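You operate a simulated robot arm through the tools that you are given. There is no shell and no other tool.

You run a simulated two-armed robot. Do the job below in one go: nothing can be reset, and whatever is moved stays where it is left.

Task
Close the upper drawer of the chest. Put the white bottle from the top of the left plank bench on the silver plate. Put the cube mould marked "M6" from the top of the left plank bench in the inside of the right pan and the cube mould that says "M2" in the inside of the left pan. Take the steel block with the largest size on its label from the top of the left plank bench and leave it on the bench top by the sprayer. Take the blue tape measure from the top of the left plank bench and put it in the inside of the right pan. Take the sponge and leave it on the free end of the centre plank. The order is free. Set down upright: white bottle, cube mould, tape measure.

It is judged by the outcome, as a careful person would: the job done as asked, and still so three seconds after it is handed in. It fails if anything else is knocked over, pushed out of place, dropped, spilled or broken.

Robot
Two 7-joint arms with fingered hands on one trunk, on a base that moves. Base frame: it is fixed to the floor where the robot stands at the start and does not move with it; the origin is under the middle of the robot, x ahead of it, y to its left, z up. Lengths are in m, angles in rad, forces in N, time in s.
The left shoulder is at the start at [0.03, 0.12, 0.913], the right one opposite. With the tool pointing down near the work surface each hand reaches from about 0.1 to 0.64 m from the robot's upright axis, wherever it stands, measured 20 degrees to its own side. Places, roughly: bench top by the sprayer [4.5, -6.3, 0.9]; cube mould [1, -2.5, 0.75]; free end of the centre plank (17x24 cm) [3.6, -1.68, 0.64]; inside of the left pan [2.5, -2.1, 0.4]; inside of the right pan [5, -1, 0.4]; silver plate (7x7x2 cm) [0.7, -2.2, 0.6]; sponge (10x7x4 cm) [4, 2.8, 0.9]; steel block [1, -2.5, 0.75]; tape measure [1, -2.75, 0.75]; upper drawer of the chest [1.5, 1.6, 0.5]; white bottle [0.75, -2, 0.75]. Payload 4 kg a hand.
Tool frame (each hand has its own): the origin (TCP) lies between the finger pads and is the grasp point; the fingertips stand 0.019 m ahead of it; z points along the fingers, y is the line along which they close. The gripper opens to 0.12 m; its body begins 0.053 m behind the TCP. The gripper is a hand of 3 fingers: y runs from the thumb to the fingers, the wrist lies at [0, 0, -0.219] in the tool frame, and closing takes about 1.5 s.
Orientation is told as [roll, pitch, yaw] about the base's x, y, z axes, in that order, counted from this pose: with the fingers straight down and closing along the base's y, the tool's x points along the base's -x, its y along +y and its z along -z.

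Tools
- The arms move only by the tool step_arm. It takes "left_series", "right_series" or both (then of equal length, played together; a hand with none holds still); each is a list of rows, each a list of 6 numbers: the shift along the tool's x, y, z in m, then the turn, a rotation vector about the tool's x, y, z in rad. In form: [[tx, ty, tz, rx, ry, rz], ...]. A call has 1 to 20 rows; each row shifts and turns the commanded pose from where the row before left it, along the tool's axes as they then stand. "left_grip" and "right_grip" are, for a hand that has rows, the opening, from 0 (shut) to 1 (fully open), set as the call begins (left out, the last holds). A row lasts 0.2 s, in which the tool goes at most 0.05 m and 0.15 rad; a call with a longer step from one row to the next is refused whole, and so is a gripper value outside its range. A pose out of reach is approached as far as the arm can. The call stops where the force on the tool passes 40 N (or 10 N more than at its start, if that is more) or the arm is blocked; 0.2 s more then pass. Each finger travels about 0.072 m/s and halts on what it meets, pressing with about 28 N; the grip force reading is that of the motor and also rises with nothing between the fingers. The clock runs only during rows and for 0.2 s after the last one: add rows that do not move to give the fingers time. It gives the time, the measured TCP pose, the force on the tool (base axes), the opening and the grip force at its end, in the units of the frame above (readings bear some noise), with the torque about the TCP (base axes, N m) and any sound that the robot's microphone picked up.
- Cameras (640 x 400 px; columns grow to the right, rows downward): "scene" is now at [0.0624, -0.0063, 1.4813]; the picture's right is [0.06, -1.00, 0.00], its down [-0.62, -0.04, -0.78] and it looks along [0.78, 0.05, -0.63] (base axes); focal length 287 px, centre (320, 200). "left" rides on the left gripper at [-0.066, -0.004, -0.079] in its tool frame; the picture's right is [0.05, -1.00, 0.00], its down [0.76, 0.04, -0.64] and it looks along [0.64, 0.03, 0.77] (tool axes); focal length 251 px, centre (320, 200). "right" rides on the right gripper at [0.066, -0.004, -0.079] in its tool frame; the picture's right is [0.05, 1.00, 0.00], its down [-0.76, 0.04, -0.64] and it looks along [-0.64, 0.03, 0.77] (tool axes); focal length 251 px, centre (320, 200). There is no depth. A picture from a camera that has moved, and an enlarged one, comes with that camera's place and axes in the base frame and with its lens. The place of the scene camera against the robot may be out by one fixed shift of up to 0.018 m in any direction.
- capture(camera): a new picture of that camera. No time passes.
- raise_lower(by): moves the trunk up (or, below 0, down) by that many m; the arms and the scene camera ride with it, the base frame stays. It gives what a move gives, with no picture.
- steer(legs): drives the robot by 1 to 6 legs, each [ahead, turn to the left] in m and rad, along the robot's own axes; the way and the turn of a leg run together, so that a leg with both is an arc; at most 1.5 m and 3.142 rad a leg. The arms and the cameras ride along, it lands a little off, and it stops where it bumps. It gives what a move gives.
- curl_fingers(finger1, finger2, thumb_bend, hand): sets how far each is bent, from 0 (flat) to 100 (curled in); at 30 the hand is open as for a grip, at 70 the pads meet at the TCP. One left out holds its place. A second passes; each finger stops where it meets its share of the squeeze, and holds until it gets a number again. A gripper value or a shape takes the hand back. It gives what a move gives, with no picture; readings hold the bend of each and the force on the fingers (four entries, about 0 where the hand has none), thumb and palm.
- hand_shape(shape, hand): the hand has 3 fingers and takes this shape, open, in about a second: jaw (thumb against the fingers, like two jaws); tri (thumb and two fingers); tip (a fingertip pinch); poke (one finger out to press); point (the index stretched); flat (the hand flat); cup (the hand cupped); fist (a fist). The gripper value then closes the fingers along that shape, each until it touches; the sizes above hold for jaw. It gives what a move gives, with no picture.
- head_to(pan, tilt): turns the head with the scene camera to pan (to the left, within 2.094 rad either way) and tilt (down, from -0.506 to 1.204), counted from straight ahead of the robot. It gives what a move gives.
- inspect(camera, box): a new picture of the part [left, top, right, bottom] of that camera's present view, enlarged. No time passes.
- sign_off(): hands the job in; it is judged then, once.

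Places have to be worked out from the pictures, the camera data and where the tool is seen. Open the grippers and draw the arms clear of the work before you hand the job in, unless the task says otherwise.

The tools are called after "Emit:" as a command line: name --argument value ..., lists and objects as JSON in quotes. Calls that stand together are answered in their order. step_arm: Moves the arms, as the interface text tells. Its arguments: {"type":"object","properties":{"left_series":{"type":"array"},"left_grip":{"type":"number"},"right_series":{"type":"array"},"right_grip":{"type":"number"}},"required":[]} The other tools are called the same way: raise_lower (by) moves the trunk up or down; hand_shape (shape, hand) gives the hand a shape; curl_fingers (finger1, finger2, thumb_bend, hand) moves the fingers one by one; steer (legs) drives the base; head_to (pan, tilt) turns the head that bears the scene camera; capture (camera) takes a picture; inspect (camera, box) takes an enlarged picture of a part of a camera's view; sign_off () hands the job in.

At the start:

```text
time: 0.0
left_eef_pos: [0.442, 0.1887, 0.7476]
left_ee_rot: [0.0, -0.001, -0.002]
left_force: [-0.1, 0.0, -0.3]
left_ft_torque: [-0.02, 0.02, -0.03]
left_opening: 0.1197
left_grip_force: 0.1
left_shape: jaw
left_bend: [30.0, 30.0, 30.0]
left_finger forces: [0.0, 0.0, 0.0, 0.1, 0.0, 0.0]
right_eef_pos: [0.3612, -0.1124, 0.7185]
right_ee_rot: [-0.002, 0.0, 0.001]
right_force: [0.1, 0.0, 0.1]
right_ft_torque: [0.05, -0.01, 0.03]
right_opening: 0.12
right_grip_force: 0.1
right_shape: jaw
right_bend: [30.0, 30.0, 30.0]
right_finger forces: [0.0, 0.0, 0.1, 0.0, 0.0, 0.0]
trunk travel left (down, up): [-0.125, 0.415]
robot x, y, heading: [-0.0015, 0.0014, -0.004]
head pan, tilt (commanded): [0.058, 0.675]
```

scene: 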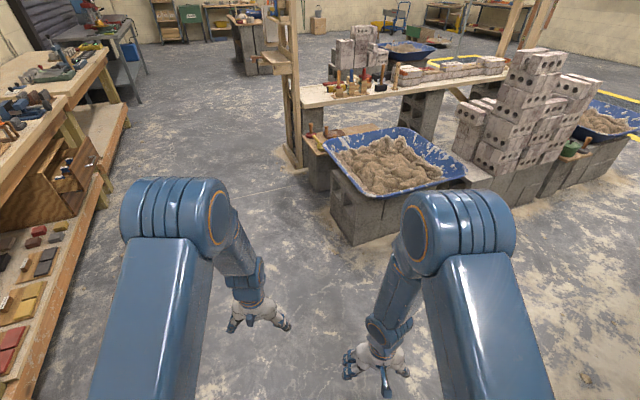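
right: 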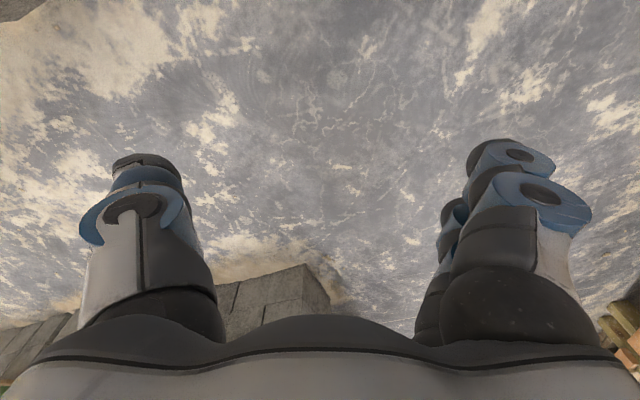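
left: 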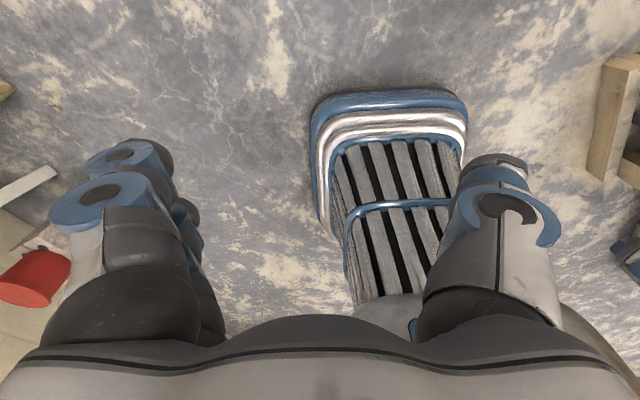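

I start by surveying the room: turning the head to see the surroundings before moving.

Emit:
head_to --pan 0.8 --tilt 0.4

```text
time: 1.1
left_eef_pos: [0.4414, 0.1903, 0.7491]
left_ee_rot: [0.0, 0.001, 0.0]
left_force: [-0.1, -0.5, 0.3]
left_ft_torque: [-0.03, -0.02, -0.02]
left_opening: 0.1199
left_grip_force: 0.1
left_shape: jaw
left_bend: [30.0, 30.0, 30.0]
left_finger forces: [0.0, 0.0, 0.1, 0.1, 0.1, 0.0]
right_eef_pos: [0.3622, -0.1131, 0.718]
right_ee_rot: [0.002, -0.001, 0.002]
right_force: [-0.1, -0.4, 0.1]
right_ft_torque: [0.02, 0.01, 0.02]
right_opening: 0.1198
right_grip_force: 0.0
right_shape: jaw
right_bend: [30.0, 30.0, 30.0]
right_finger forces: [0.1, 0.0, 0.1, 0.0, 0.0, 0.0]
trunk travel left (down, up): [-0.125, 0.415]
robot x, y, heading: [0.0029, 0.0027, 0.003]
head pan, tilt (commanded): [0.799, 0.4]
```

Taking a picture to the left.

Emit:
capture --camera "scene"

Emit:
head_to --pan -0.5 --tilt 0.35

Emit:
capture --camera "scene"

Emit:
head_to --pan -1.3 --tilt 0.35

Emit:
capture --camera "scene"

Emit:
head_to --pan -2.05 --tilt 0.35

Emit:
capture --camera "scene"

```text
taken
camera scene: at [0.0413, 0.0551, 1.5061], right [0.72, -0.7, 0.0], down [-0.27, -0.28, -0.92], along [0.64, 0.66, -0.39], focal length 287 px, centre (320, 200)
```

scene: 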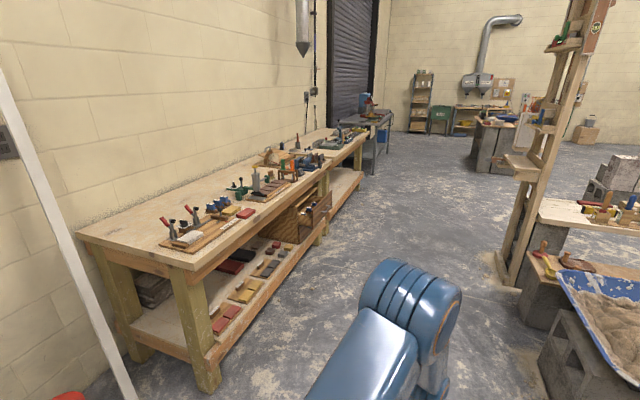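

```text
time: 2.6
left_eef_pos: [0.441, 0.1879, 0.7489]
left_ee_rot: [-0.001, -0.001, 0.001]
left_force: [-0.2, -1.2, 0.5]
left_ft_torque: [0.01, 0.01, 0.01]
left_opening: 0.1198
left_grip_force: 0.1
left_shape: jaw
left_bend: [30.0, 30.0, 30.0]
left_finger forces: [0.1, 0.0, 0.0, 0.1, 0.1, 0.1]
right_eef_pos: [0.3626, -0.1123, 0.7175]
right_ee_rot: [0.0, 0.001, 0.0]
right_force: [0.5, 0.5, 0.2]
right_ft_torque: [-0.02, 0.0, -0.03]
right_opening: 0.1203
right_grip_force: 0.0
right_shape: jaw
right_bend: [30.0, 30.0, 30.0]
right_finger forces: [0.1, 0.1, 0.0, 0.0, 0.0, 0.0]
trunk travel left (down, up): [-0.125, 0.415]
robot x, y, heading: [0.0003, 0.0005, 0.0]
head pan, tilt (commanded): [-0.499, 0.351]
```

```text
taken
camera scene: at [0.0584, -0.0558, 1.5107], right [-0.48, -0.88, 0.0], down [-0.3, 0.16, -0.94], along [0.82, -0.45, -0.34], focal length 287 px, centre (320, 200)
```

scene: 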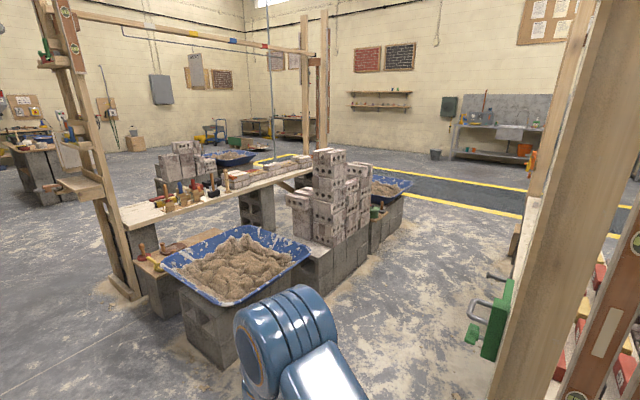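

```text
time: 3.7
left_eef_pos: [0.4415, 0.1889, 0.7497]
left_ee_rot: [0.0, 0.0, 0.0]
left_force: [-0.9, -0.4, 0.0]
left_ft_torque: [0.0, 0.03, 0.0]
left_opening: 0.1198
left_grip_force: 0.0
left_shape: jaw
left_bend: [30.0, 30.0, 30.0]
left_finger forces: [0.0, 0.0, 0.1, 0.0, 0.1, 0.1]
right_eef_pos: [0.3612, -0.1126, 0.7177]
right_ee_rot: [0.0, -0.002, 0.0]
right_force: [-0.7, 1.0, 0.4]
right_ft_torque: [-0.02, 0.0, 0.01]
right_opening: 0.1199
right_grip_force: 0.2
right_shape: jaw
right_bend: [30.0, 30.0, 30.0]
right_finger forces: [0.0, 0.1, 0.0, 0.0, 0.1, 0.0]
trunk travel left (down, up): [-0.125, 0.415]
robot x, y, heading: [-0.0001, 0.0032, -0.001]
head pan, tilt (commanded): [-1.3, 0.351]
```

```text
taken
camera scene: at [0.0016, -0.101, 1.5107], right [-0.96, -0.27, 0.0], down [-0.09, 0.33, -0.94], along [0.25, -0.9, -0.34], focal length 287 px, centre (320, 200)
```

scene: 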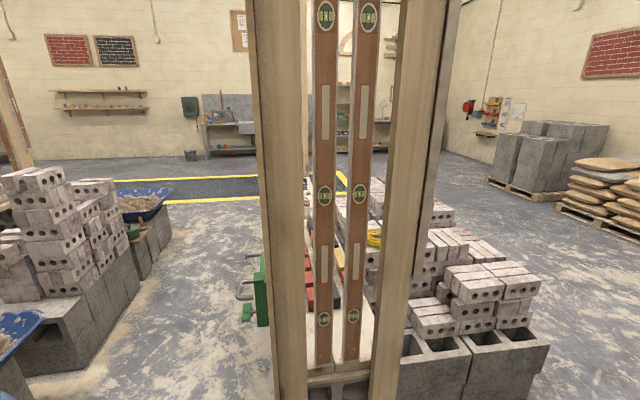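

```text
time: 4.8
left_eef_pos: [0.4419, 0.1893, 0.7502]
left_ee_rot: [0.0, 0.0, 0.0]
left_force: [0.8, 0.3, 0.0]
left_ft_torque: [-0.02, 0.0, 0.0]
left_opening: 0.1197
left_grip_force: 0.0
left_shape: jaw
left_bend: [30.0, 30.0, 30.0]
left_finger forces: [0.0, 0.0, 0.0, 0.0, 0.0, 0.0]
right_eef_pos: [0.3617, -0.1123, 0.7177]
right_ee_rot: [-0.002, -0.001, 0.001]
right_force: [-0.8, -0.2, -0.3]
right_ft_torque: [-0.03, -0.01, -0.03]
right_opening: 0.12
right_grip_force: 0.1
right_shape: jaw
right_bend: [30.0, 30.0, 30.0]
right_finger forces: [0.0, 0.1, 0.0, 0.0, 0.0, 0.0]
trunk travel left (down, up): [-0.125, 0.415]
robot x, y, heading: [0.0016, -0.001, -0.001]
head pan, tilt (commanded): [-2.051, 0.351]
```

```text
taken
camera scene: at [-0.0663, -0.0939, 1.5107], right [-0.89, 0.46, 0.0], down [0.16, 0.3, -0.94], along [-0.43, -0.83, -0.34], focal length 287 px, centre (320, 200)
```

scene: 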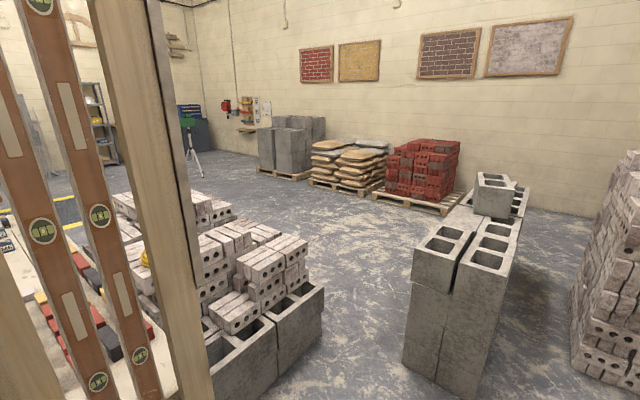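

The first view shows a long workbench on my left with an open wooden drawer chest on its lower shelf. I look closer at that, the base, and the route.

Emit:
head_to --pan 0.75 --tilt 0.5

Emit:
inspect --camera "scene" --box '[200, 80, 400, 205]'

Emit:
head_to --pan 0.0 --tilt 1.2

Emit:
capture --camera "scene"

Emit:
head_to --pan 1.5 --tilt 1.1

Emit:
capture --camera "scene"

Emit:
head_to --pan -1.5 --tilt 1.1

Emit:
capture --camera "scene"

```text
time: 7.3
left_eef_pos: [0.4421, 0.1887, 0.748]
left_ee_rot: [0.001, 0.0, -0.001]
left_force: [-0.8, -1.5, 0.4]
left_ft_torque: [0.02, 0.01, -0.01]
left_opening: 0.12
left_grip_force: 0.1
left_shape: jaw
left_bend: [30.0, 30.0, 30.0]
left_finger forces: [0.1, 0.0, 0.1, 0.0, 0.1, 0.1]
right_eef_pos: [0.3614, -0.1136, 0.7188]
right_ee_rot: [0.001, -0.001, 0.0]
right_force: [0.5, 0.8, -0.4]
right_ft_torque: [0.01, 0.03, -0.02]
right_opening: 0.1203
right_grip_force: 0.1
right_shape: jaw
right_bend: [30.0, 30.0, 30.0]
right_finger forces: [0.1, 0.1, 0.0, 0.1, 0.0, 0.0]
trunk travel left (down, up): [-0.125, 0.415]
robot x, y, heading: [0.0016, -0.0009, -0.0]
head pan, tilt (commanded): [0.75, 0.499]
```

```text
3.20 times, centred on (300, 142) of scene
camera zoom: at [0.0432, 0.0507, 1.497], right [0.68, -0.73, 0.0], down [-0.35, -0.33, -0.88], along [0.64, 0.6, -0.48], focal length 918 px, centre (384, 384)
```

zoom: 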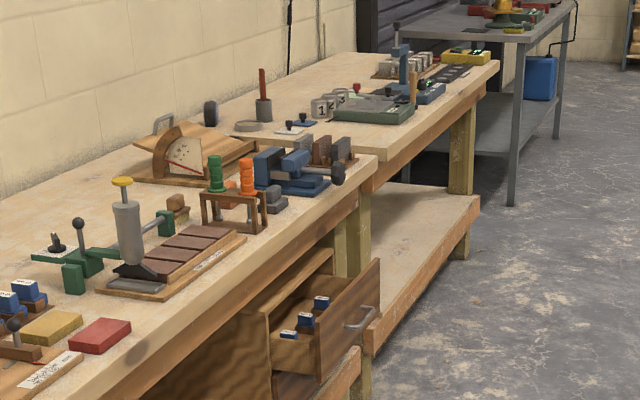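

```text
time: 8.4
left_eef_pos: [0.4433, 0.1891, 0.7488]
left_ee_rot: [-0.001, -0.001, 0.0]
left_force: [-0.7, -0.2, -0.5]
left_ft_torque: [-0.02, 0.0, -0.02]
left_opening: 0.12
left_grip_force: 0.0
left_shape: jaw
left_bend: [30.0, 30.0, 30.0]
left_finger forces: [0.1, 0.0, 0.0, 0.1, 0.0, 0.1]
right_eef_pos: [0.3619, -0.1134, 0.7185]
right_ee_rot: [-0.001, 0.0, -0.001]
right_force: [-0.8, -0.5, -0.1]
right_ft_torque: [0.0, 0.01, 0.02]
right_opening: 0.1198
right_grip_force: 0.1
right_shape: jaw
right_bend: [30.0, 30.0, 30.0]
right_finger forces: [0.0, 0.1, 0.0, 0.0, 0.0, 0.0]
trunk travel left (down, up): [-0.125, 0.415]
robot x, y, heading: [0.0016, 0.0003, 0.001]
head pan, tilt (commanded): [0.0, 1.201]
```

```text
taken
camera scene: at [0.0326, -0.0112, 1.4433], right [0.0, -1.0, 0.0], down [-0.93, 0.0, -0.36], along [0.36, 0.0, -0.93], focal length 287 px, centre (320, 200)
```

scene: 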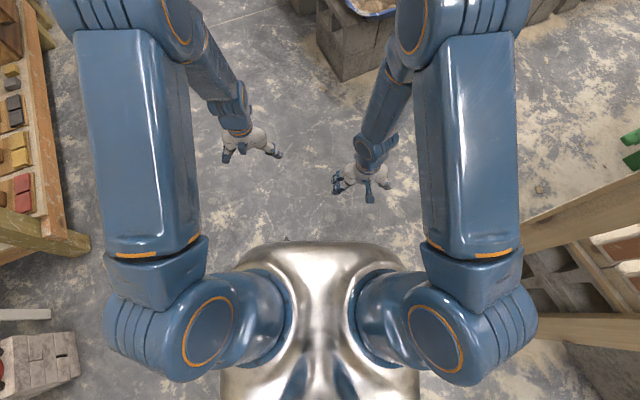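

```text
time: 10.0
left_eef_pos: [0.442, 0.1894, 0.7479]
left_ee_rot: [0.001, -0.001, 0.0]
left_force: [-0.1, 0.8, 0.5]
left_ft_torque: [-0.03, 0.08, -0.03]
left_opening: 0.12
left_grip_force: 0.1
left_shape: jaw
left_bend: [30.0, 30.0, 30.0]
left_finger forces: [0.0, 0.1, 0.1, 0.1, 0.1, 0.0]
right_eef_pos: [0.3613, -0.1128, 0.7178]
right_ee_rot: [0.0, 0.0, -0.001]
right_force: [-0.2, -0.3, 0.5]
right_ft_torque: [-0.01, 0.02, 0.02]
right_opening: 0.1199
right_grip_force: 0.1
right_shape: jaw
right_bend: [30.0, 30.0, 30.0]
right_finger forces: [0.0, 0.0, 0.1, 0.0, 0.1, 0.0]
trunk travel left (down, up): [-0.125, 0.415]
robot x, y, heading: [-0.0007, 0.0007, 0.0]
head pan, tilt (commanded): [1.499, 1.1]
```

```text
taken
camera scene: at [-0.0188, 0.0517, 1.4493], right [1.0, -0.07, 0.0], down [-0.06, -0.89, -0.45], along [0.03, 0.45, -0.89], focal length 287 px, centre (320, 200)
```

scene: 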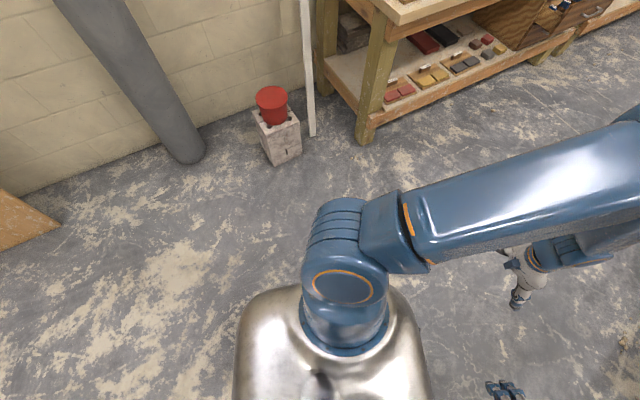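

```text
time: 12.6
left_eef_pos: [0.4426, 0.1885, 0.7489]
left_ee_rot: [0.001, 0.0, 0.001]
left_force: [-0.7, -0.2, 1.2]
left_ft_torque: [-0.03, 0.01, 0.0]
left_opening: 0.1199
left_grip_force: 0.1
left_shape: jaw
left_bend: [30.0, 30.0, 30.0]
left_finger forces: [0.1, 0.0, 0.0, 0.0, 0.0, 0.1]
right_eef_pos: [0.3611, -0.1132, 0.7179]
right_ee_rot: [0.001, 0.0, -0.001]
right_force: [-0.1, -0.2, -1.1]
right_ft_torque: [-0.01, 0.04, -0.03]
right_opening: 0.1197
right_grip_force: 0.0
right_shape: jaw
right_bend: [30.0, 30.0, 30.0]
right_finger forces: [0.0, 0.0, 0.0, 0.0, 0.0, 0.0]
trunk travel left (down, up): [-0.125, 0.415]
robot x, y, heading: [0.0042, -0.0006, 0.003]
head pan, tilt (commanded): [-1.499, 1.1]
```

```text
taken
camera scene: at [-0.0188, -0.0743, 1.4493], right [-1.0, -0.07, 0.0], down [-0.06, 0.89, -0.45], along [0.03, -0.45, -0.89], focal length 287 px, centre (320, 200)
```

scene: 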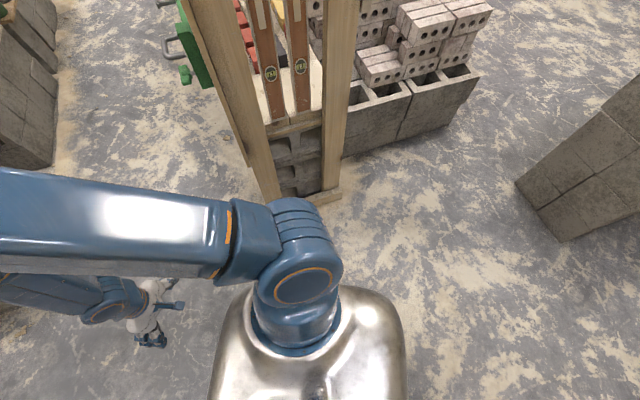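

The room is rotated about 0.4 rad against my frame; the drawer front seems near (1.58, 1.58, 0.5), sticking out from under the workbench. I drive along the workbench and look at it more closely.

Emit:
steer --legs '[[0, 0.48], [1.3, 0]]'

Emit:
head_to --pan 0.7 --tilt 0.65

Emit:
capture --camera "scene"

```text
time: 20.5
left_eef_pos: [1.4577, 0.9886, 0.7496]
left_ee_rot: [0.001, 0.0, 0.489]
left_force: [0.4, -0.2, -0.4]
left_ft_torque: [0.02, 0.02, -0.02]
left_opening: 0.12
left_grip_force: 0.0
left_shape: jaw
left_bend: [30.0, 30.0, 30.0]
left_finger forces: [0.0, 0.0, 0.1, 0.1, 0.0, 0.0]
right_eef_pos: [1.5298, 0.6844, 0.7172]
right_ee_rot: [0.0, 0.0, 0.489]
right_force: [0.7, 0.3, 0.0]
right_ft_torque: [0.01, -0.02, -0.02]
right_opening: 0.1198
right_grip_force: 0.0
right_shape: jaw
right_bend: [30.0, 30.0, 30.0]
right_finger forces: [0.1, 0.0, 0.0, 0.0, 0.0, 0.0]
trunk travel left (down, up): [-0.125, 0.415]
robot x, y, heading: [1.1582, 0.6107, 0.485]
head pan, tilt (commanded): [-1.499, 1.1]
```

```text
time: 22.6
left_eef_pos: [1.4587, 0.9897, 0.7498]
left_ee_rot: [-0.001, -0.001, 0.487]
left_force: [-0.9, 0.2, -0.4]
left_ft_torque: [0.0, -0.01, -0.02]
left_opening: 0.1199
left_grip_force: 0.1
left_shape: jaw
left_bend: [30.0, 30.0, 30.0]
left_finger forces: [0.1, 0.0, 0.0, 0.1, 0.0, 0.0]
right_eef_pos: [1.5293, 0.6847, 0.718]
right_ee_rot: [-0.002, 0.0, 0.488]
right_force: [-0.2, 0.0, 0.2]
right_ft_torque: [0.02, 0.02, 0.0]
right_opening: 0.12
right_grip_force: 0.0
right_shape: jaw
right_bend: [30.0, 30.0, 30.0]
right_finger forces: [0.0, 0.0, 0.1, 0.0, 0.1, 0.1]
trunk travel left (down, up): [-0.125, 0.415]
robot x, y, heading: [1.1589, 0.6159, 0.488]
head pan, tilt (commanded): [0.7, 0.649]
```

```text
taken
camera scene: at [1.1679, 0.6756, 1.4836], right [0.93, -0.37, 0.0], down [-0.23, -0.56, -0.8], along [0.3, 0.74, -0.6], focal length 287 px, centre (320, 200)
```

scene: 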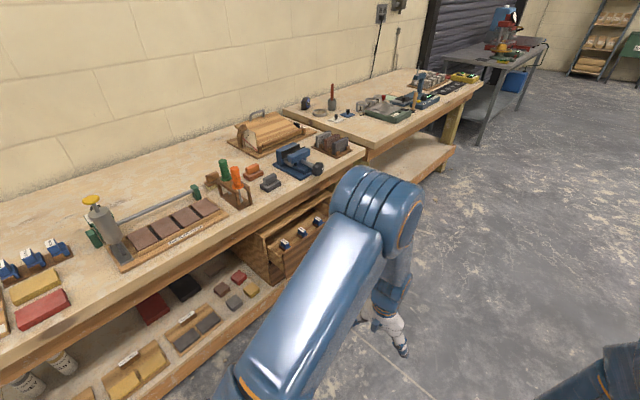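

The drawer chest is partly behind my left arm; I drive on a little and turn to face the bench.

Emit:
steer --legs '[[0.7, 0], [0, 1.48]]'

Emit:
head_to --pan 0.0 --tilt 0.75

Emit:
capture --camera "scene"

Emit:
capture --camera "left"

Emit:
capture --camera "right"

```text
time: 28.8
left_eef_pos: [1.6574, 1.4081, 0.7488]
left_ee_rot: [-0.004, 0.002, 1.422]
left_force: [-1.2, -0.4, -1.2]
left_ft_torque: [-0.01, 0.0, 0.0]
left_opening: 0.1201
left_grip_force: 0.1
left_shape: jaw
left_bend: [30.0, 30.0, 30.0]
left_finger forces: [0.0, 0.1, 0.1, 0.1, 0.0, 0.0]
right_eef_pos: [1.9444, 1.2853, 0.7184]
right_ee_rot: [-0.001, 0.001, 1.42]
right_force: [-0.5, -0.1, 0.3]
right_ft_torque: [0.01, 0.01, -0.01]
right_opening: 0.1201
right_grip_force: 0.0
right_shape: jaw
right_bend: [30.0, 30.0, 30.0]
right_finger forces: [0.1, 0.0, 0.0, 0.0, 0.0, 0.0]
trunk travel left (down, up): [-0.125, 0.415]
robot x, y, heading: [1.8468, 0.9282, 1.44]
head pan, tilt (commanded): [0.7, 0.649]
stopped in leg 2: the robot was blocked; the commanded pose is now the measured one
```

```text
time: 29.8
left_eef_pos: [1.6608, 1.408, 0.7492]
left_ee_rot: [-0.003, 0.0, 1.421]
left_force: [1.0, 0.2, -0.6]
left_ft_torque: [-0.01, 0.01, -0.02]
left_opening: 0.12
left_grip_force: 0.0
left_shape: jaw
left_bend: [30.0, 30.0, 30.0]
left_finger forces: [0.0, 0.1, 0.0, 0.0, 0.0, 0.1]
right_eef_pos: [1.9462, 1.2864, 0.7179]
right_ee_rot: [0.0, 0.001, 1.42]
right_force: [-0.1, 0.8, -0.6]
right_ft_torque: [-0.02, 0.01, -0.01]
right_opening: 0.1199
right_grip_force: 0.0
right_shape: jaw
right_bend: [30.0, 30.0, 30.0]
right_finger forces: [0.1, 0.0, 0.1, 0.1, 0.1, 0.0]
trunk travel left (down, up): [-0.125, 0.415]
robot x, y, heading: [1.8476, 0.9301, 1.444]
head pan, tilt (commanded): [0.0, 0.75]
```

```text
taken
camera scene: at [1.8492, 0.9815, 1.475], right [0.99, -0.13, 0.0], down [-0.09, -0.68, -0.73], along [0.09, 0.73, -0.68], focal length 287 px, centre (320, 200)
```

scene: 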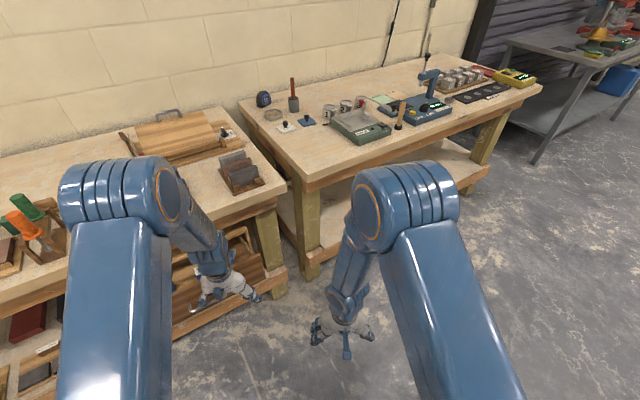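

```text
taken
camera left: at [1.6745, 1.4737, 0.8287], right [0.98, -0.2, 0.0], down [-0.16, -0.75, 0.64], along [-0.13, -0.63, -0.77], focal length 251 px, centre (320, 200)
```

left: 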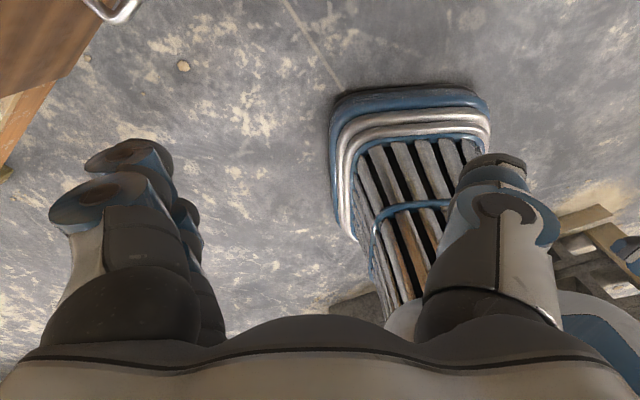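

```text
taken
camera right: at [1.9405, 1.2184, 0.7975], right [-1.0, 0.1, 0.0], down [0.07, 0.76, 0.64], along [0.06, 0.64, -0.77], focal length 251 px, centre (320, 200)
```

right: 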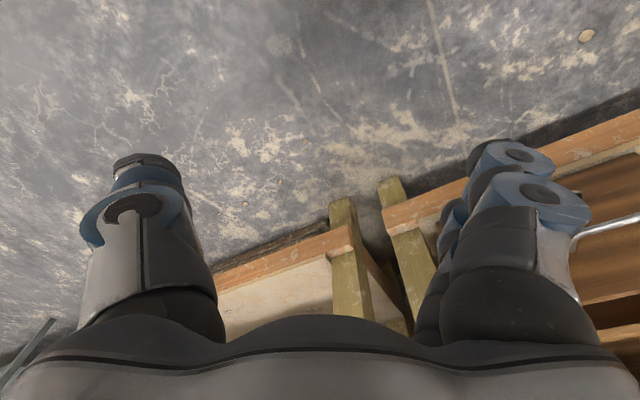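

The turn stopped at heading 1.44 as something was touched; I look left and around to see which part is against what.

Emit:
head_to --pan 0.9 --tilt 0.7

Emit:
capture --camera "scene"

Emit:
head_to --pan -1.6 --tilt 0.9

Emit:
capture --camera "scene"

Emit:
head_to --pan 2.09 --tilt 0.9

Emit:
capture --camera "scene"

```text
time: 31.0
left_eef_pos: [1.6605, 1.4074, 0.7487]
left_ee_rot: [-0.002, 0.001, 1.421]
left_force: [-0.1, 0.0, 0.0]
left_ft_torque: [0.03, 0.01, 0.01]
left_opening: 0.1201
left_grip_force: 0.0
left_shape: jaw
left_bend: [30.0, 30.0, 30.0]
left_finger forces: [0.0, 0.1, 0.0, 0.1, 0.0, 0.0]
right_eef_pos: [1.946, 1.2848, 0.7182]
right_ee_rot: [-0.001, -0.001, 1.419]
right_force: [0.2, 0.3, 0.3]
right_ft_torque: [0.01, 0.02, 0.03]
right_opening: 0.12
right_grip_force: 0.1
right_shape: jaw
right_bend: [30.0, 30.0, 30.0]
right_finger forces: [0.1, 0.0, 0.0, 0.0, 0.0, 0.1]
trunk travel left (down, up): [-0.125, 0.415]
robot x, y, heading: [1.8448, 0.9296, 1.438]
head pan, tilt (commanded): [0.901, 0.7]
```

```text
taken
camera scene: at [1.7797, 0.96, 1.4793], right [0.72, 0.7, 0.0], down [0.45, -0.46, -0.76], along [-0.53, 0.55, -0.64], focal length 287 px, centre (320, 200)
```

scene: 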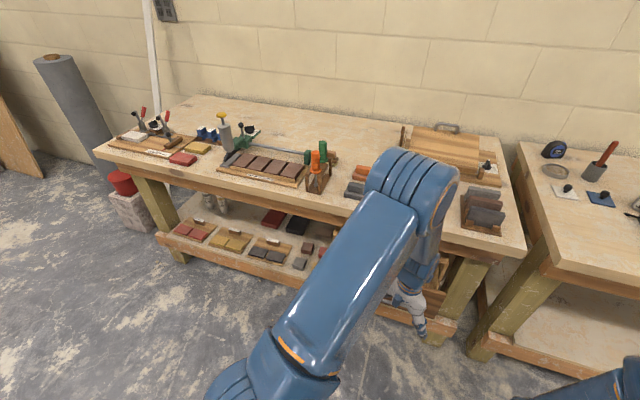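

```text
time: 33.3
left_eef_pos: [1.6595, 1.4075, 0.7492]
left_ee_rot: [-0.001, 0.0, 1.421]
left_force: [-0.4, -0.3, -0.7]
left_ft_torque: [0.01, 0.01, 0.01]
left_opening: 0.1201
left_grip_force: 0.0
left_shape: jaw
left_bend: [30.0, 30.0, 30.0]
left_finger forces: [0.0, 0.0, 0.0, 0.0, 0.0, 0.0]
right_eef_pos: [1.9472, 1.2853, 0.7184]
right_ee_rot: [-0.001, -0.001, 1.42]
right_force: [0.4, -0.3, 0.3]
right_ft_torque: [-0.02, -0.02, 0.02]
right_opening: 0.1199
right_grip_force: 0.1
right_shape: jaw
right_bend: [30.0, 30.0, 30.0]
right_finger forces: [0.0, 0.0, 0.1, 0.0, 0.0, 0.1]
trunk travel left (down, up): [-0.125, 0.415]
robot x, y, heading: [1.8443, 0.93, 1.443]
head pan, tilt (commanded): [-1.6, 0.901]
```

```text
taken
camera scene: at [1.9136, 0.8875, 1.4631], right [-0.16, -0.99, 0.0], down [-0.77, 0.12, -0.62], along [0.61, -0.1, -0.78], focal length 287 px, centre (320, 200)
```

scene: 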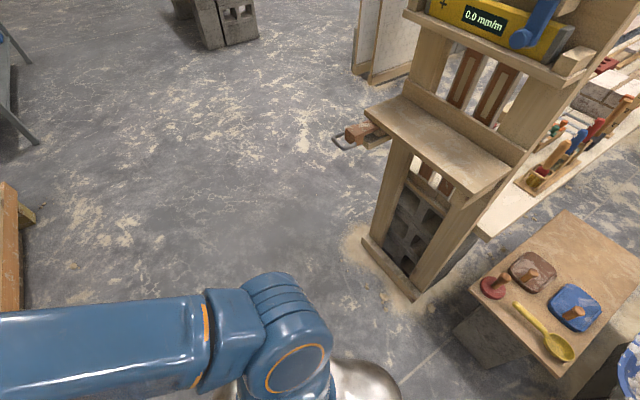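

```text
time: 36.4
left_eef_pos: [1.6607, 1.4079, 0.7486]
left_ee_rot: [-0.001, -0.002, 1.422]
left_force: [-0.2, 0.5, -0.3]
left_ft_torque: [-0.02, 0.01, 0.02]
left_opening: 0.12
left_grip_force: 0.0
left_shape: jaw
left_bend: [30.0, 30.0, 30.0]
left_finger forces: [0.1, 0.0, 0.0, 0.0, 0.0, 0.0]
right_eef_pos: [1.9462, 1.2841, 0.7183]
right_ee_rot: [0.0, -0.001, 1.421]
right_force: [0.7, -0.4, -0.1]
right_ft_torque: [0.01, 0.01, 0.0]
right_opening: 0.1198
right_grip_force: 0.0
right_shape: jaw
right_bend: [30.0, 30.0, 30.0]
right_finger forces: [0.0, 0.0, 0.1, 0.0, 0.0, 0.1]
trunk travel left (down, up): [-0.125, 0.415]
robot x, y, heading: [1.8467, 0.929, 1.443]
head pan, tilt (commanded): [2.089, 0.901]
```

```text
taken
camera scene: at [1.7693, 0.8704, 1.4632], right [-0.38, 0.92, 0.0], down [0.72, 0.3, -0.62], along [-0.57, -0.24, -0.78], focal length 287 px, centre (320, 200)
```

scene: 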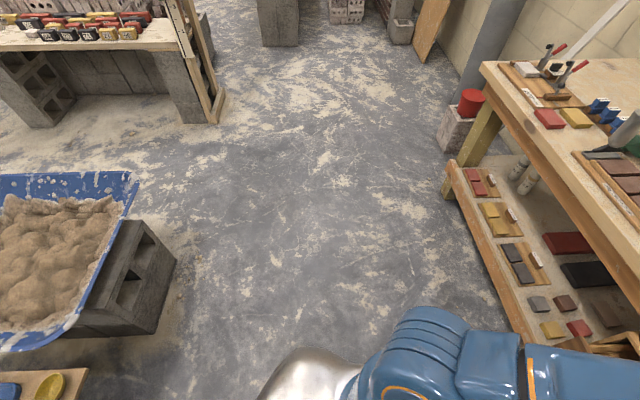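

My left elbow is over the bench edge where the blue vise sits, so it likely touched the vise handle. I turn back right and then check the vise.

Emit:
steer --legs '[[0, -0.5]]'

Emit:
head_to --pan 1.2 --tilt 0.6

Emit:
capture --camera "scene"

```text
time: 38.2
left_eef_pos: [1.9151, 1.4407, 0.749]
left_ee_rot: [-0.003, 0.0, 0.919]
left_force: [-0.2, 0.1, 0.1]
left_ft_torque: [0.0, -0.01, -0.06]
left_opening: 0.1201
left_grip_force: 0.1
left_shape: jaw
left_bend: [30.0, 30.0, 30.0]
left_finger forces: [0.1, 0.1, 0.1, 0.0, 0.0, 0.1]
right_eef_pos: [2.1061, 1.1943, 0.719]
right_ee_rot: [0.0, 0.001, 0.92]
right_force: [0.6, 0.7, -0.2]
right_ft_torque: [-0.01, -0.02, 0.02]
right_opening: 0.1199
right_grip_force: 0.0
right_shape: jaw
right_bend: [30.0, 30.0, 30.0]
right_finger forces: [0.1, 0.0, 0.0, 0.0, 0.0, 0.1]
trunk travel left (down, up): [-0.125, 0.415]
robot x, y, heading: [1.8125, 0.9522, 0.943]
head pan, tilt (commanded): [2.089, 0.901]
```

```text
time: 39.4
left_eef_pos: [1.9148, 1.4402, 0.7482]
left_ee_rot: [-0.002, 0.001, 0.918]
left_force: [-0.3, 0.5, 0.1]
left_ft_torque: [-0.01, -0.03, -0.01]
left_opening: 0.1199
left_grip_force: 0.1
left_shape: jaw
left_bend: [30.0, 30.0, 30.0]
left_finger forces: [0.0, 0.0, 0.0, 0.0, 0.0, 0.0]
right_eef_pos: [2.1065, 1.1953, 0.7174]
right_ee_rot: [-0.001, 0.001, 0.921]
right_force: [0.1, 0.6, -0.5]
right_ft_torque: [0.01, -0.02, 0.0]
right_opening: 0.12
right_grip_force: 0.0
right_shape: jaw
right_bend: [30.0, 30.0, 30.0]
right_finger forces: [0.0, 0.0, 0.1, 0.0, 0.1, 0.0]
trunk travel left (down, up): [-0.125, 0.415]
robot x, y, heading: [1.8159, 0.9534, 0.94]
head pan, tilt (commanded): [1.201, 0.6]
```

```text
taken
camera scene: at [1.751, 1.003, 1.4879], right [0.84, 0.54, 0.0], down [0.31, -0.48, -0.82], along [-0.45, 0.69, -0.57], focal length 287 px, centre (320, 200)
```

scene: 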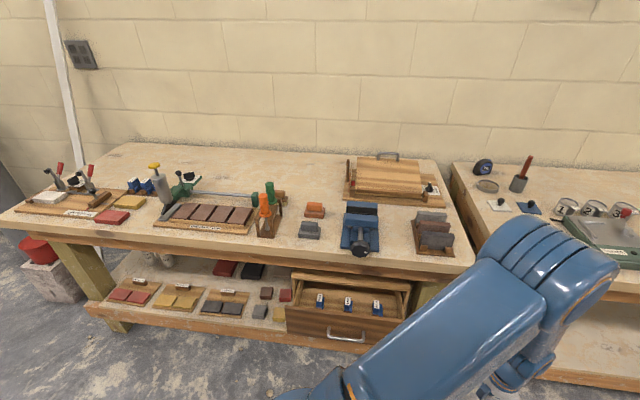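

The vise looks in place and the drawer (open about 0.12 m, handle near (1.52, 1.52, 0.52)) is clearly visible. I back off, then turn to face the bench squarely with elbows clear.

Emit:
steer --legs '[[-0.3, 0], [0, 1.06]]'

Emit:
head_to --pan -0.1 --tilt 0.7

Emit:
capture --camera "scene"

```text
time: 43.6
left_eef_pos: [1.3298, 1.1037, 0.7482]
left_ee_rot: [-0.004, 0.002, 1.797]
left_force: [-0.2, 0.3, -0.3]
left_ft_torque: [-0.02, -0.04, -0.01]
left_opening: 0.12
left_grip_force: 0.1
left_shape: jaw
left_bend: [30.0, 30.0, 30.0]
left_finger forces: [0.0, 0.1, 0.0, 0.0, 0.1, 0.0]
right_eef_pos: [1.641, 1.0947, 0.7175]
right_ee_rot: [-0.002, 0.0, 1.797]
right_force: [-0.8, -0.7, 0.6]
right_ft_torque: [0.03, -0.07, 0.01]
right_opening: 0.1199
right_grip_force: 0.1
right_shape: jaw
right_bend: [30.0, 30.0, 30.0]
right_finger forces: [0.0, 0.1, 0.0, 0.1, 0.1, 0.0]
trunk travel left (down, up): [-0.125, 0.415]
robot x, y, heading: [1.7073, 0.7275, 1.841]
head pan, tilt (commanded): [1.201, 0.6]
stopped in leg 2: the robot was blocked; the commanded pose is now the measured one
```

```text
time: 45.0
left_eef_pos: [1.3311, 1.1039, 0.7475]
left_ee_rot: [-0.001, -0.001, 1.799]
left_force: [-0.6, -0.2, 0.5]
left_ft_torque: [0.0, -0.01, -0.01]
left_opening: 0.1197
left_grip_force: 0.1
left_shape: jaw
left_bend: [30.0, 30.0, 30.0]
left_finger forces: [0.1, 0.1, 0.1, 0.0, 0.0, 0.0]
right_eef_pos: [1.6416, 1.0962, 0.7173]
right_ee_rot: [0.0, 0.001, 1.795]
right_force: [0.0, 0.4, -0.2]
right_ft_torque: [0.0, 0.01, 0.03]
right_opening: 0.1198
right_grip_force: 0.0
right_shape: jaw
right_bend: [30.0, 30.0, 30.0]
right_finger forces: [0.0, 0.0, 0.1, 0.1, 0.1, 0.1]
trunk travel left (down, up): [-0.125, 0.415]
robot x, y, heading: [1.7051, 0.7317, 1.845]
head pan, tilt (commanded): [-0.099, 0.7]
```

```text
taken
camera scene: at [1.6925, 0.7847, 1.4793], right [0.99, 0.17, 0.0], down [0.11, -0.63, -0.76], along [-0.13, 0.75, -0.64], focal length 287 px, centre (320, 200)
```

scene: 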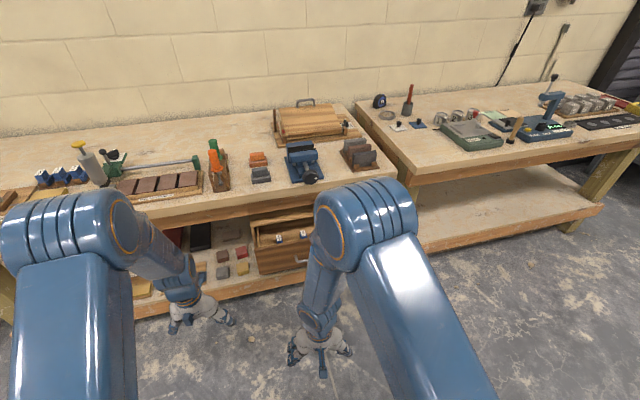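

Blocked again, though bench seems further away; I look along the left arm and down around the base to find the contact.

Emit:
head_to --pan 1.0 --tilt 0.9

Emit:
capture --camera "scene"

Emit:
capture --camera "left"

Emit:
head_to --pan -2.0 --tilt 1.0

Emit:
capture --camera "scene"

Emit:
head_to --pan 2.09 --tilt 1.1

Emit:
capture --camera "scene"

```text
time: 46.4
left_eef_pos: [1.3318, 1.104, 0.7479]
left_ee_rot: [-0.003, 0.0, 1.797]
left_force: [-0.1, -0.2, 1.0]
left_ft_torque: [0.02, -0.01, 0.0]
left_opening: 0.1201
left_grip_force: 0.0
left_shape: jaw
left_bend: [30.0, 30.0, 30.0]
left_finger forces: [0.0, 0.0, 0.0, 0.1, 0.0, 0.1]
right_eef_pos: [1.6436, 1.0959, 0.7185]
right_ee_rot: [0.0, -0.001, 1.796]
right_force: [-0.4, 1.2, -0.5]
right_ft_torque: [0.0, 0.02, 0.0]
right_opening: 0.12
right_grip_force: 0.0
right_shape: jaw
right_bend: [30.0, 30.0, 30.0]
right_finger forces: [0.1, 0.0, 0.0, 0.0, 0.0, 0.0]
trunk travel left (down, up): [-0.125, 0.415]
robot x, y, heading: [1.7029, 0.731, 1.844]
head pan, tilt (commanded): [1.0, 0.901]
```

```text
taken
camera scene: at [1.635, 0.7234, 1.4631], right [0.3, 0.96, 0.0], down [0.75, -0.23, -0.62], along [-0.59, 0.18, -0.78], focal length 287 px, centre (320, 200)
```

scene: 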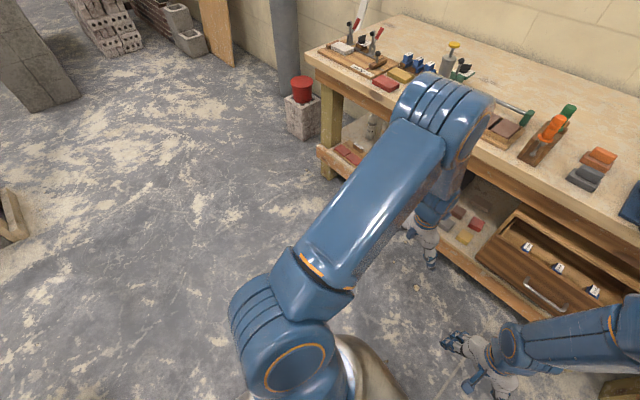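

```text
taken
camera left: at [1.3207, 1.1705, 0.8289], right [0.99, 0.17, 0.0], down [0.13, -0.75, 0.64], along [0.11, -0.63, -0.77], focal length 251 px, centre (320, 200)
```

left: 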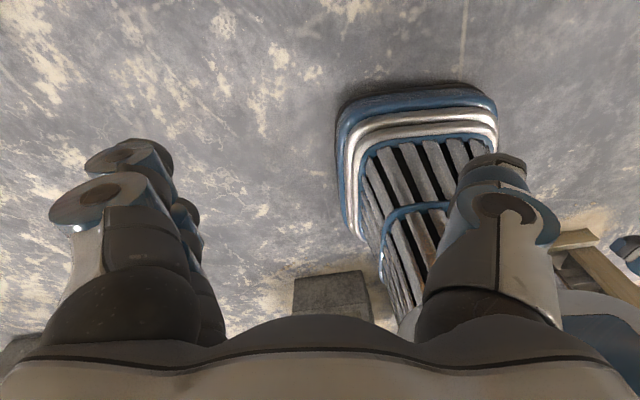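

```text
time: 49.0
left_eef_pos: [1.3317, 1.1049, 0.7489]
left_ee_rot: [-0.002, 0.001, 1.798]
left_force: [-0.5, -0.4, -0.6]
left_ft_torque: [-0.01, 0.02, 0.0]
left_opening: 0.1201
left_grip_force: 0.0
left_shape: jaw
left_bend: [30.0, 30.0, 30.0]
left_finger forces: [0.0, 0.0, 0.2, 0.1, 0.0, 0.0]
right_eef_pos: [1.6431, 1.0944, 0.7171]
right_ee_rot: [-0.001, 0.0, 1.796]
right_force: [1.0, 0.4, -0.1]
right_ft_torque: [0.0, 0.0, 0.02]
right_opening: 0.1199
right_grip_force: 0.1
right_shape: jaw
right_bend: [30.0, 30.0, 30.0]
right_finger forces: [0.0, 0.0, 0.0, 0.1, 0.0, 0.1]
trunk travel left (down, up): [-0.125, 0.415]
robot x, y, heading: [1.7044, 0.7293, 1.847]
head pan, tilt (commanded): [-2.0, 1.0]
```

```text
taken
camera scene: at [1.776, 0.6901, 1.4559], right [-0.16, -0.99, 0.0], down [-0.83, 0.13, -0.54], along [0.53, -0.09, -0.84], focal length 287 px, centre (320, 200)
```

scene: 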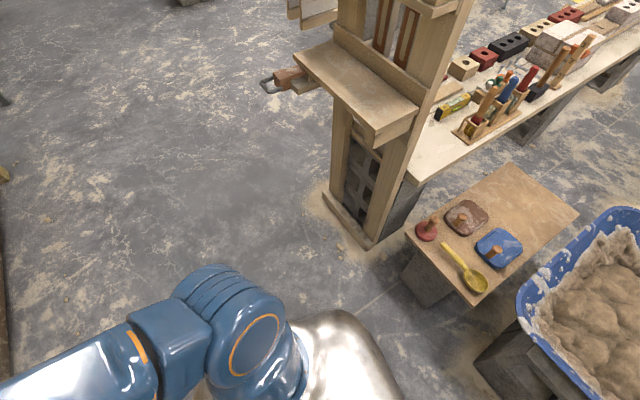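

```text
time: 52.3
left_eef_pos: [1.3318, 1.1054, 0.7497]
left_ee_rot: [-0.001, 0.001, 1.797]
left_force: [0.3, 0.7, -0.9]
left_ft_torque: [0.03, -0.02, 0.0]
left_opening: 0.1199
left_grip_force: 0.1
left_shape: jaw
left_bend: [30.0, 30.0, 30.0]
left_finger forces: [0.0, 0.1, 0.1, 0.0, 0.0, 0.0]
right_eef_pos: [1.6435, 1.0959, 0.717]
right_ee_rot: [0.001, 0.0, 1.795]
right_force: [-0.4, 0.2, 0.4]
right_ft_torque: [0.0, 0.01, -0.05]
right_opening: 0.12
right_grip_force: 0.1
right_shape: jaw
right_bend: [30.0, 30.0, 30.0]
right_finger forces: [0.0, 0.0, 0.0, 0.1, 0.1, 0.0]
trunk travel left (down, up): [-0.125, 0.415]
robot x, y, heading: [1.7088, 0.7302, 1.848]
head pan, tilt (commanded): [2.089, 1.1]
```

```text
taken
camera scene: at [1.6627, 0.6562, 1.4493], right [-0.71, 0.7, 0.0], down [0.63, 0.63, -0.45], along [-0.32, -0.32, -0.89], focal length 287 px, centre (320, 200)
```

scene: 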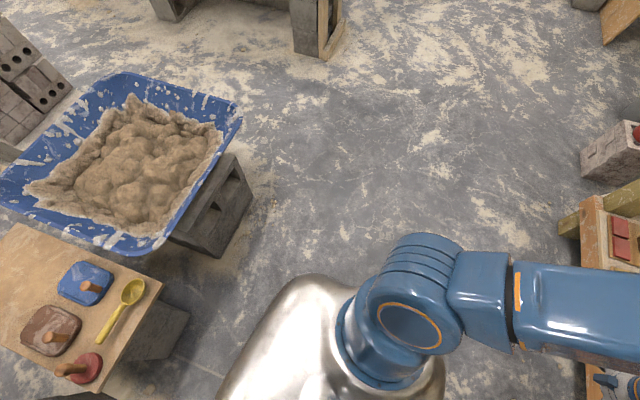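

The surroundings of the base are free, so the "block" seems to come from sideways drift in pure turns (about 0.07 m per rad) rather than contact. I test with a small further turn left.

Emit:
steer --legs '[[0, 0.16]]'

```text
time: 53.4
left_eef_pos: [1.2773, 1.0403, 0.749]
left_ee_rot: [-0.001, 0.002, 1.958]
left_force: [0.0, 0.3, -0.1]
left_ft_torque: [-0.02, -0.02, -0.03]
left_opening: 0.1201
left_grip_force: 0.1
left_shape: jaw
left_bend: [30.0, 30.0, 30.0]
left_finger forces: [0.0, 0.0, 0.0, 0.1, 0.0, 0.1]
right_eef_pos: [1.586, 1.0808, 0.7175]
right_ee_rot: [-0.001, 0.001, 1.958]
right_force: [-0.3, 0.6, 0.5]
right_ft_torque: [-0.01, -0.02, 0.02]
right_opening: 0.12
right_grip_force: 0.0
right_shape: jaw
right_bend: [30.0, 30.0, 30.0]
right_finger forces: [0.1, 0.1, 0.0, 0.0, 0.0, 0.1]
trunk travel left (down, up): [-0.125, 0.415]
robot x, y, heading: [1.7187, 0.739, 2.001]
head pan, tilt (commanded): [2.089, 1.1]
```

No block this time, so the drift theory holds; I face the bench squarely at heading 2.0. I lower the trunk and shape the right hand into a fist to push the drawer shut.

Emit:
raise_lower --by -0.12

Emit:
hand_shape --hand "right" --shape "fist"

Emit:
head_to --pan -0.1 --tilt 0.7

Emit:
capture --camera "scene"

```text
time: 54.9
left_eef_pos: [1.2779, 1.0408, 0.6299]
left_ee_rot: [-0.002, 0.0, 1.955]
left_force: [0.2, -0.1, 0.4]
left_ft_torque: [0.03, 0.01, 0.0]
left_opening: 0.1198
left_grip_force: 0.1
left_shape: jaw
left_bend: [30.0, 30.0, 30.0]
left_finger forces: [0.1, 0.0, 0.0, 0.1, 0.0, 0.0]
right_eef_pos: [1.5856, 1.0801, 0.598]
right_ee_rot: [-0.001, 0.0, 1.957]
right_force: [0.1, -0.3, 0.0]
right_ft_torque: [0.02, 0.01, 0.01]
right_opening: 0.1199
right_grip_force: 0.0
right_shape: jaw
right_bend: [30.0, 30.0, 30.0]
right_finger forces: [0.0, 0.0, 0.0, 0.2, 0.1, 0.0]
trunk travel left (down, up): [-0.005, 0.535]
robot x, y, heading: [1.7132, 0.7346, 2.001]
head pan, tilt (commanded): [2.089, 1.1]
```

```text
time: 55.8
left_eef_pos: [1.2767, 1.0415, 0.6292]
left_ee_rot: [-0.002, 0.001, 1.955]
left_force: [-0.1, 0.0, 0.5]
left_ft_torque: [-0.01, 0.02, -0.01]
left_opening: 0.12
left_grip_force: 0.1
left_shape: jaw
left_bend: [30.0, 30.0, 30.0]
left_finger forces: [0.0, 0.0, 0.0, 0.0, 0.0, 0.0]
right_eef_pos: [1.5853, 1.0808, 0.5983]
right_ee_rot: [0.0, 0.0, 1.957]
right_force: [1.0, -0.2, -1.1]
right_ft_torque: [-0.02, -0.04, 0.03]
right_opening: 0.0
right_grip_force: 0.0
right_shape: fist
right_bend: [100.0, 100.0, 67.0]
right_finger forces: [0.0, 0.1, 0.0, 0.0, 0.0, 0.0]
trunk travel left (down, up): [-0.005, 0.535]
robot x, y, heading: [1.7131, 0.7345, 2.004]
head pan, tilt (commanded): [2.089, 1.1]
```

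```text
time: 57.8
left_eef_pos: [1.2773, 1.0405, 0.6288]
left_ee_rot: [-0.002, -0.001, 1.958]
left_force: [0.4, 0.6, 1.2]
left_ft_torque: [0.04, 0.02, -0.01]
left_opening: 0.1196
left_grip_force: 0.0
left_shape: jaw
left_bend: [30.0, 30.0, 30.0]
left_finger forces: [0.1, 0.1, 0.0, 0.1, 0.0, 0.1]
right_eef_pos: [1.584, 1.0807, 0.5977]
right_ee_rot: [0.001, 0.0, 1.956]
right_force: [-0.4, -0.7, 0.6]
right_ft_torque: [0.01, 0.01, -0.03]
right_opening: 0.0001
right_grip_force: 0.0
right_shape: fist
right_bend: [100.0, 100.0, 67.0]
right_finger forces: [0.1, 0.0, 0.1, 0.0, 0.0, 0.0]
trunk travel left (down, up): [-0.005, 0.535]
robot x, y, heading: [1.7135, 0.7363, 2.005]
head pan, tilt (commanded): [-0.099, 0.7]
```

```text
taken
camera scene: at [1.6934, 0.7879, 1.3593], right [0.95, 0.33, 0.0], down [0.21, -0.61, -0.76], along [-0.25, 0.72, -0.64], focal length 287 px, centre (320, 200)
```

scene: 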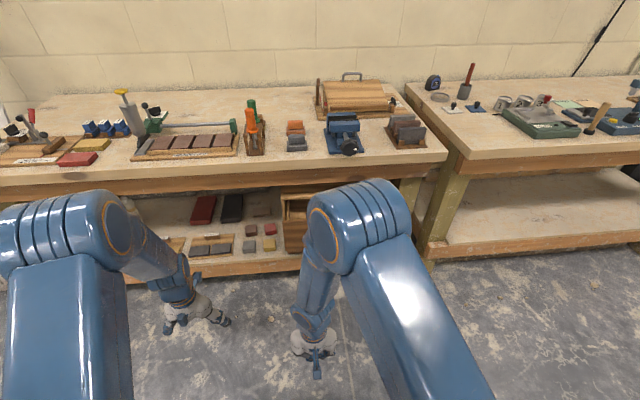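

Bench edge direction is about 0.44 rad, so I'm square to it. I bring the right fist forward and right, then swing it to point horizontally ahead.

Emit:
step_arm --right_series '[[-0.03, -0.022, 0, 0, 0, 0], [-0.03, -0.022, 0, 0, 0, 0], [-0.03, -0.022, 0, 0, 0, 0], [-0.03, -0.022, 0, 0, 0, 0], [-0.03, -0.022, 0, 0, 0, 0], [0, 0, 0, 0, -0.1428, 0], [0, 0, 0, 0, -0.1428, 0], [0, 0, 0, 0, -0.1428, 0], [0, 0, 0, 0, -0.1428, 0], [0, 0, 0, 0, -0.1428, 0], [0, 0, 0, 0, -0.1428, 0], [0, 0, 0, 0, -0.1428, 0], [0, 0, 0, 0, -0.1428, 0], [0, 0, 0, 0, -0.1428, 0], [0, 0, 0, 0, -0.1428, 0], [0, 0, 0, 0, -0.1428, 0]]'

Emit:
capture --camera "scene"

Emit:
capture --camera "right"

```text
time: 61.2
left_eef_pos: [1.2764, 1.0407, 0.6276]
left_ee_rot: [-0.002, 0.0, 1.957]
left_force: [-0.2, -0.3, 0.1]
left_ft_torque: [0.0, -0.02, -0.04]
left_opening: 0.12
left_grip_force: 0.1
left_shape: jaw
left_bend: [30.0, 30.0, 30.0]
left_finger forces: [0.0, 0.1, 0.1, 0.0, 0.0, 0.1]
right_eef_pos: [1.6296, 1.2604, 0.5973]
right_ee_rot: [-3.084, -1.569, -1.243]
right_force: [0.6, 0.4, 1.0]
right_ft_torque: [-0.01, -0.02, 0.01]
right_opening: 0.0
right_grip_force: 0.1
right_shape: fist
right_bend: [100.0, 100.0, 67.0]
right_finger forces: [0.0, 0.1, 0.0, 0.0, 0.0, 0.0]
trunk travel left (down, up): [-0.005, 0.535]
robot x, y, heading: [1.7192, 0.7359, 2.005]
head pan, tilt (commanded): [-0.099, 0.7]
```

```text
taken
camera scene: at [1.6934, 0.788, 1.3593], right [0.95, 0.33, 0.0], down [0.21, -0.61, -0.76], along [-0.25, 0.72, -0.64], focal length 287 px, centre (320, 200)
```

scene: 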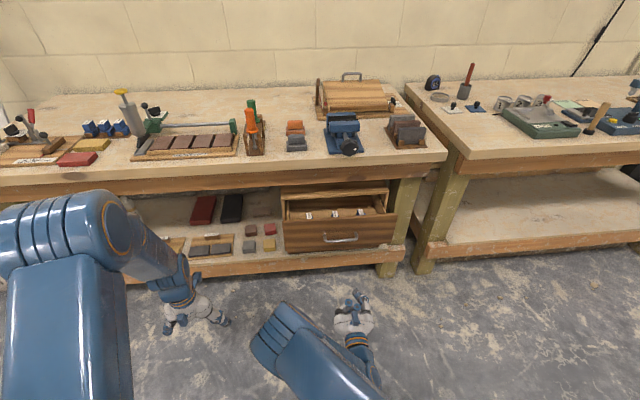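

```text
taken
camera right: at [1.6638, 1.1891, 0.5319], right [-0.93, -0.38, -0.05], down [0.2, -0.61, 0.76], along [-0.32, 0.7, 0.64], focal length 251 px, centre (320, 200)
```

right: 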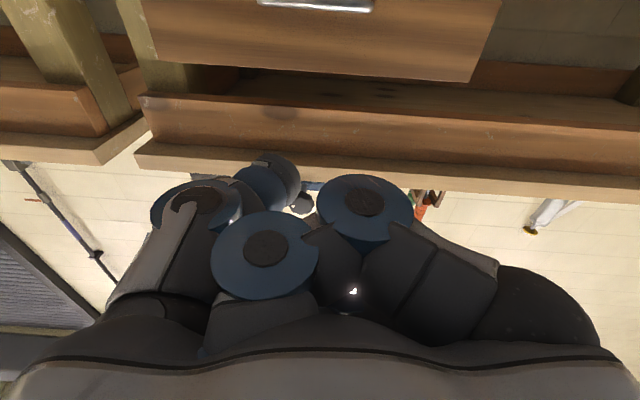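

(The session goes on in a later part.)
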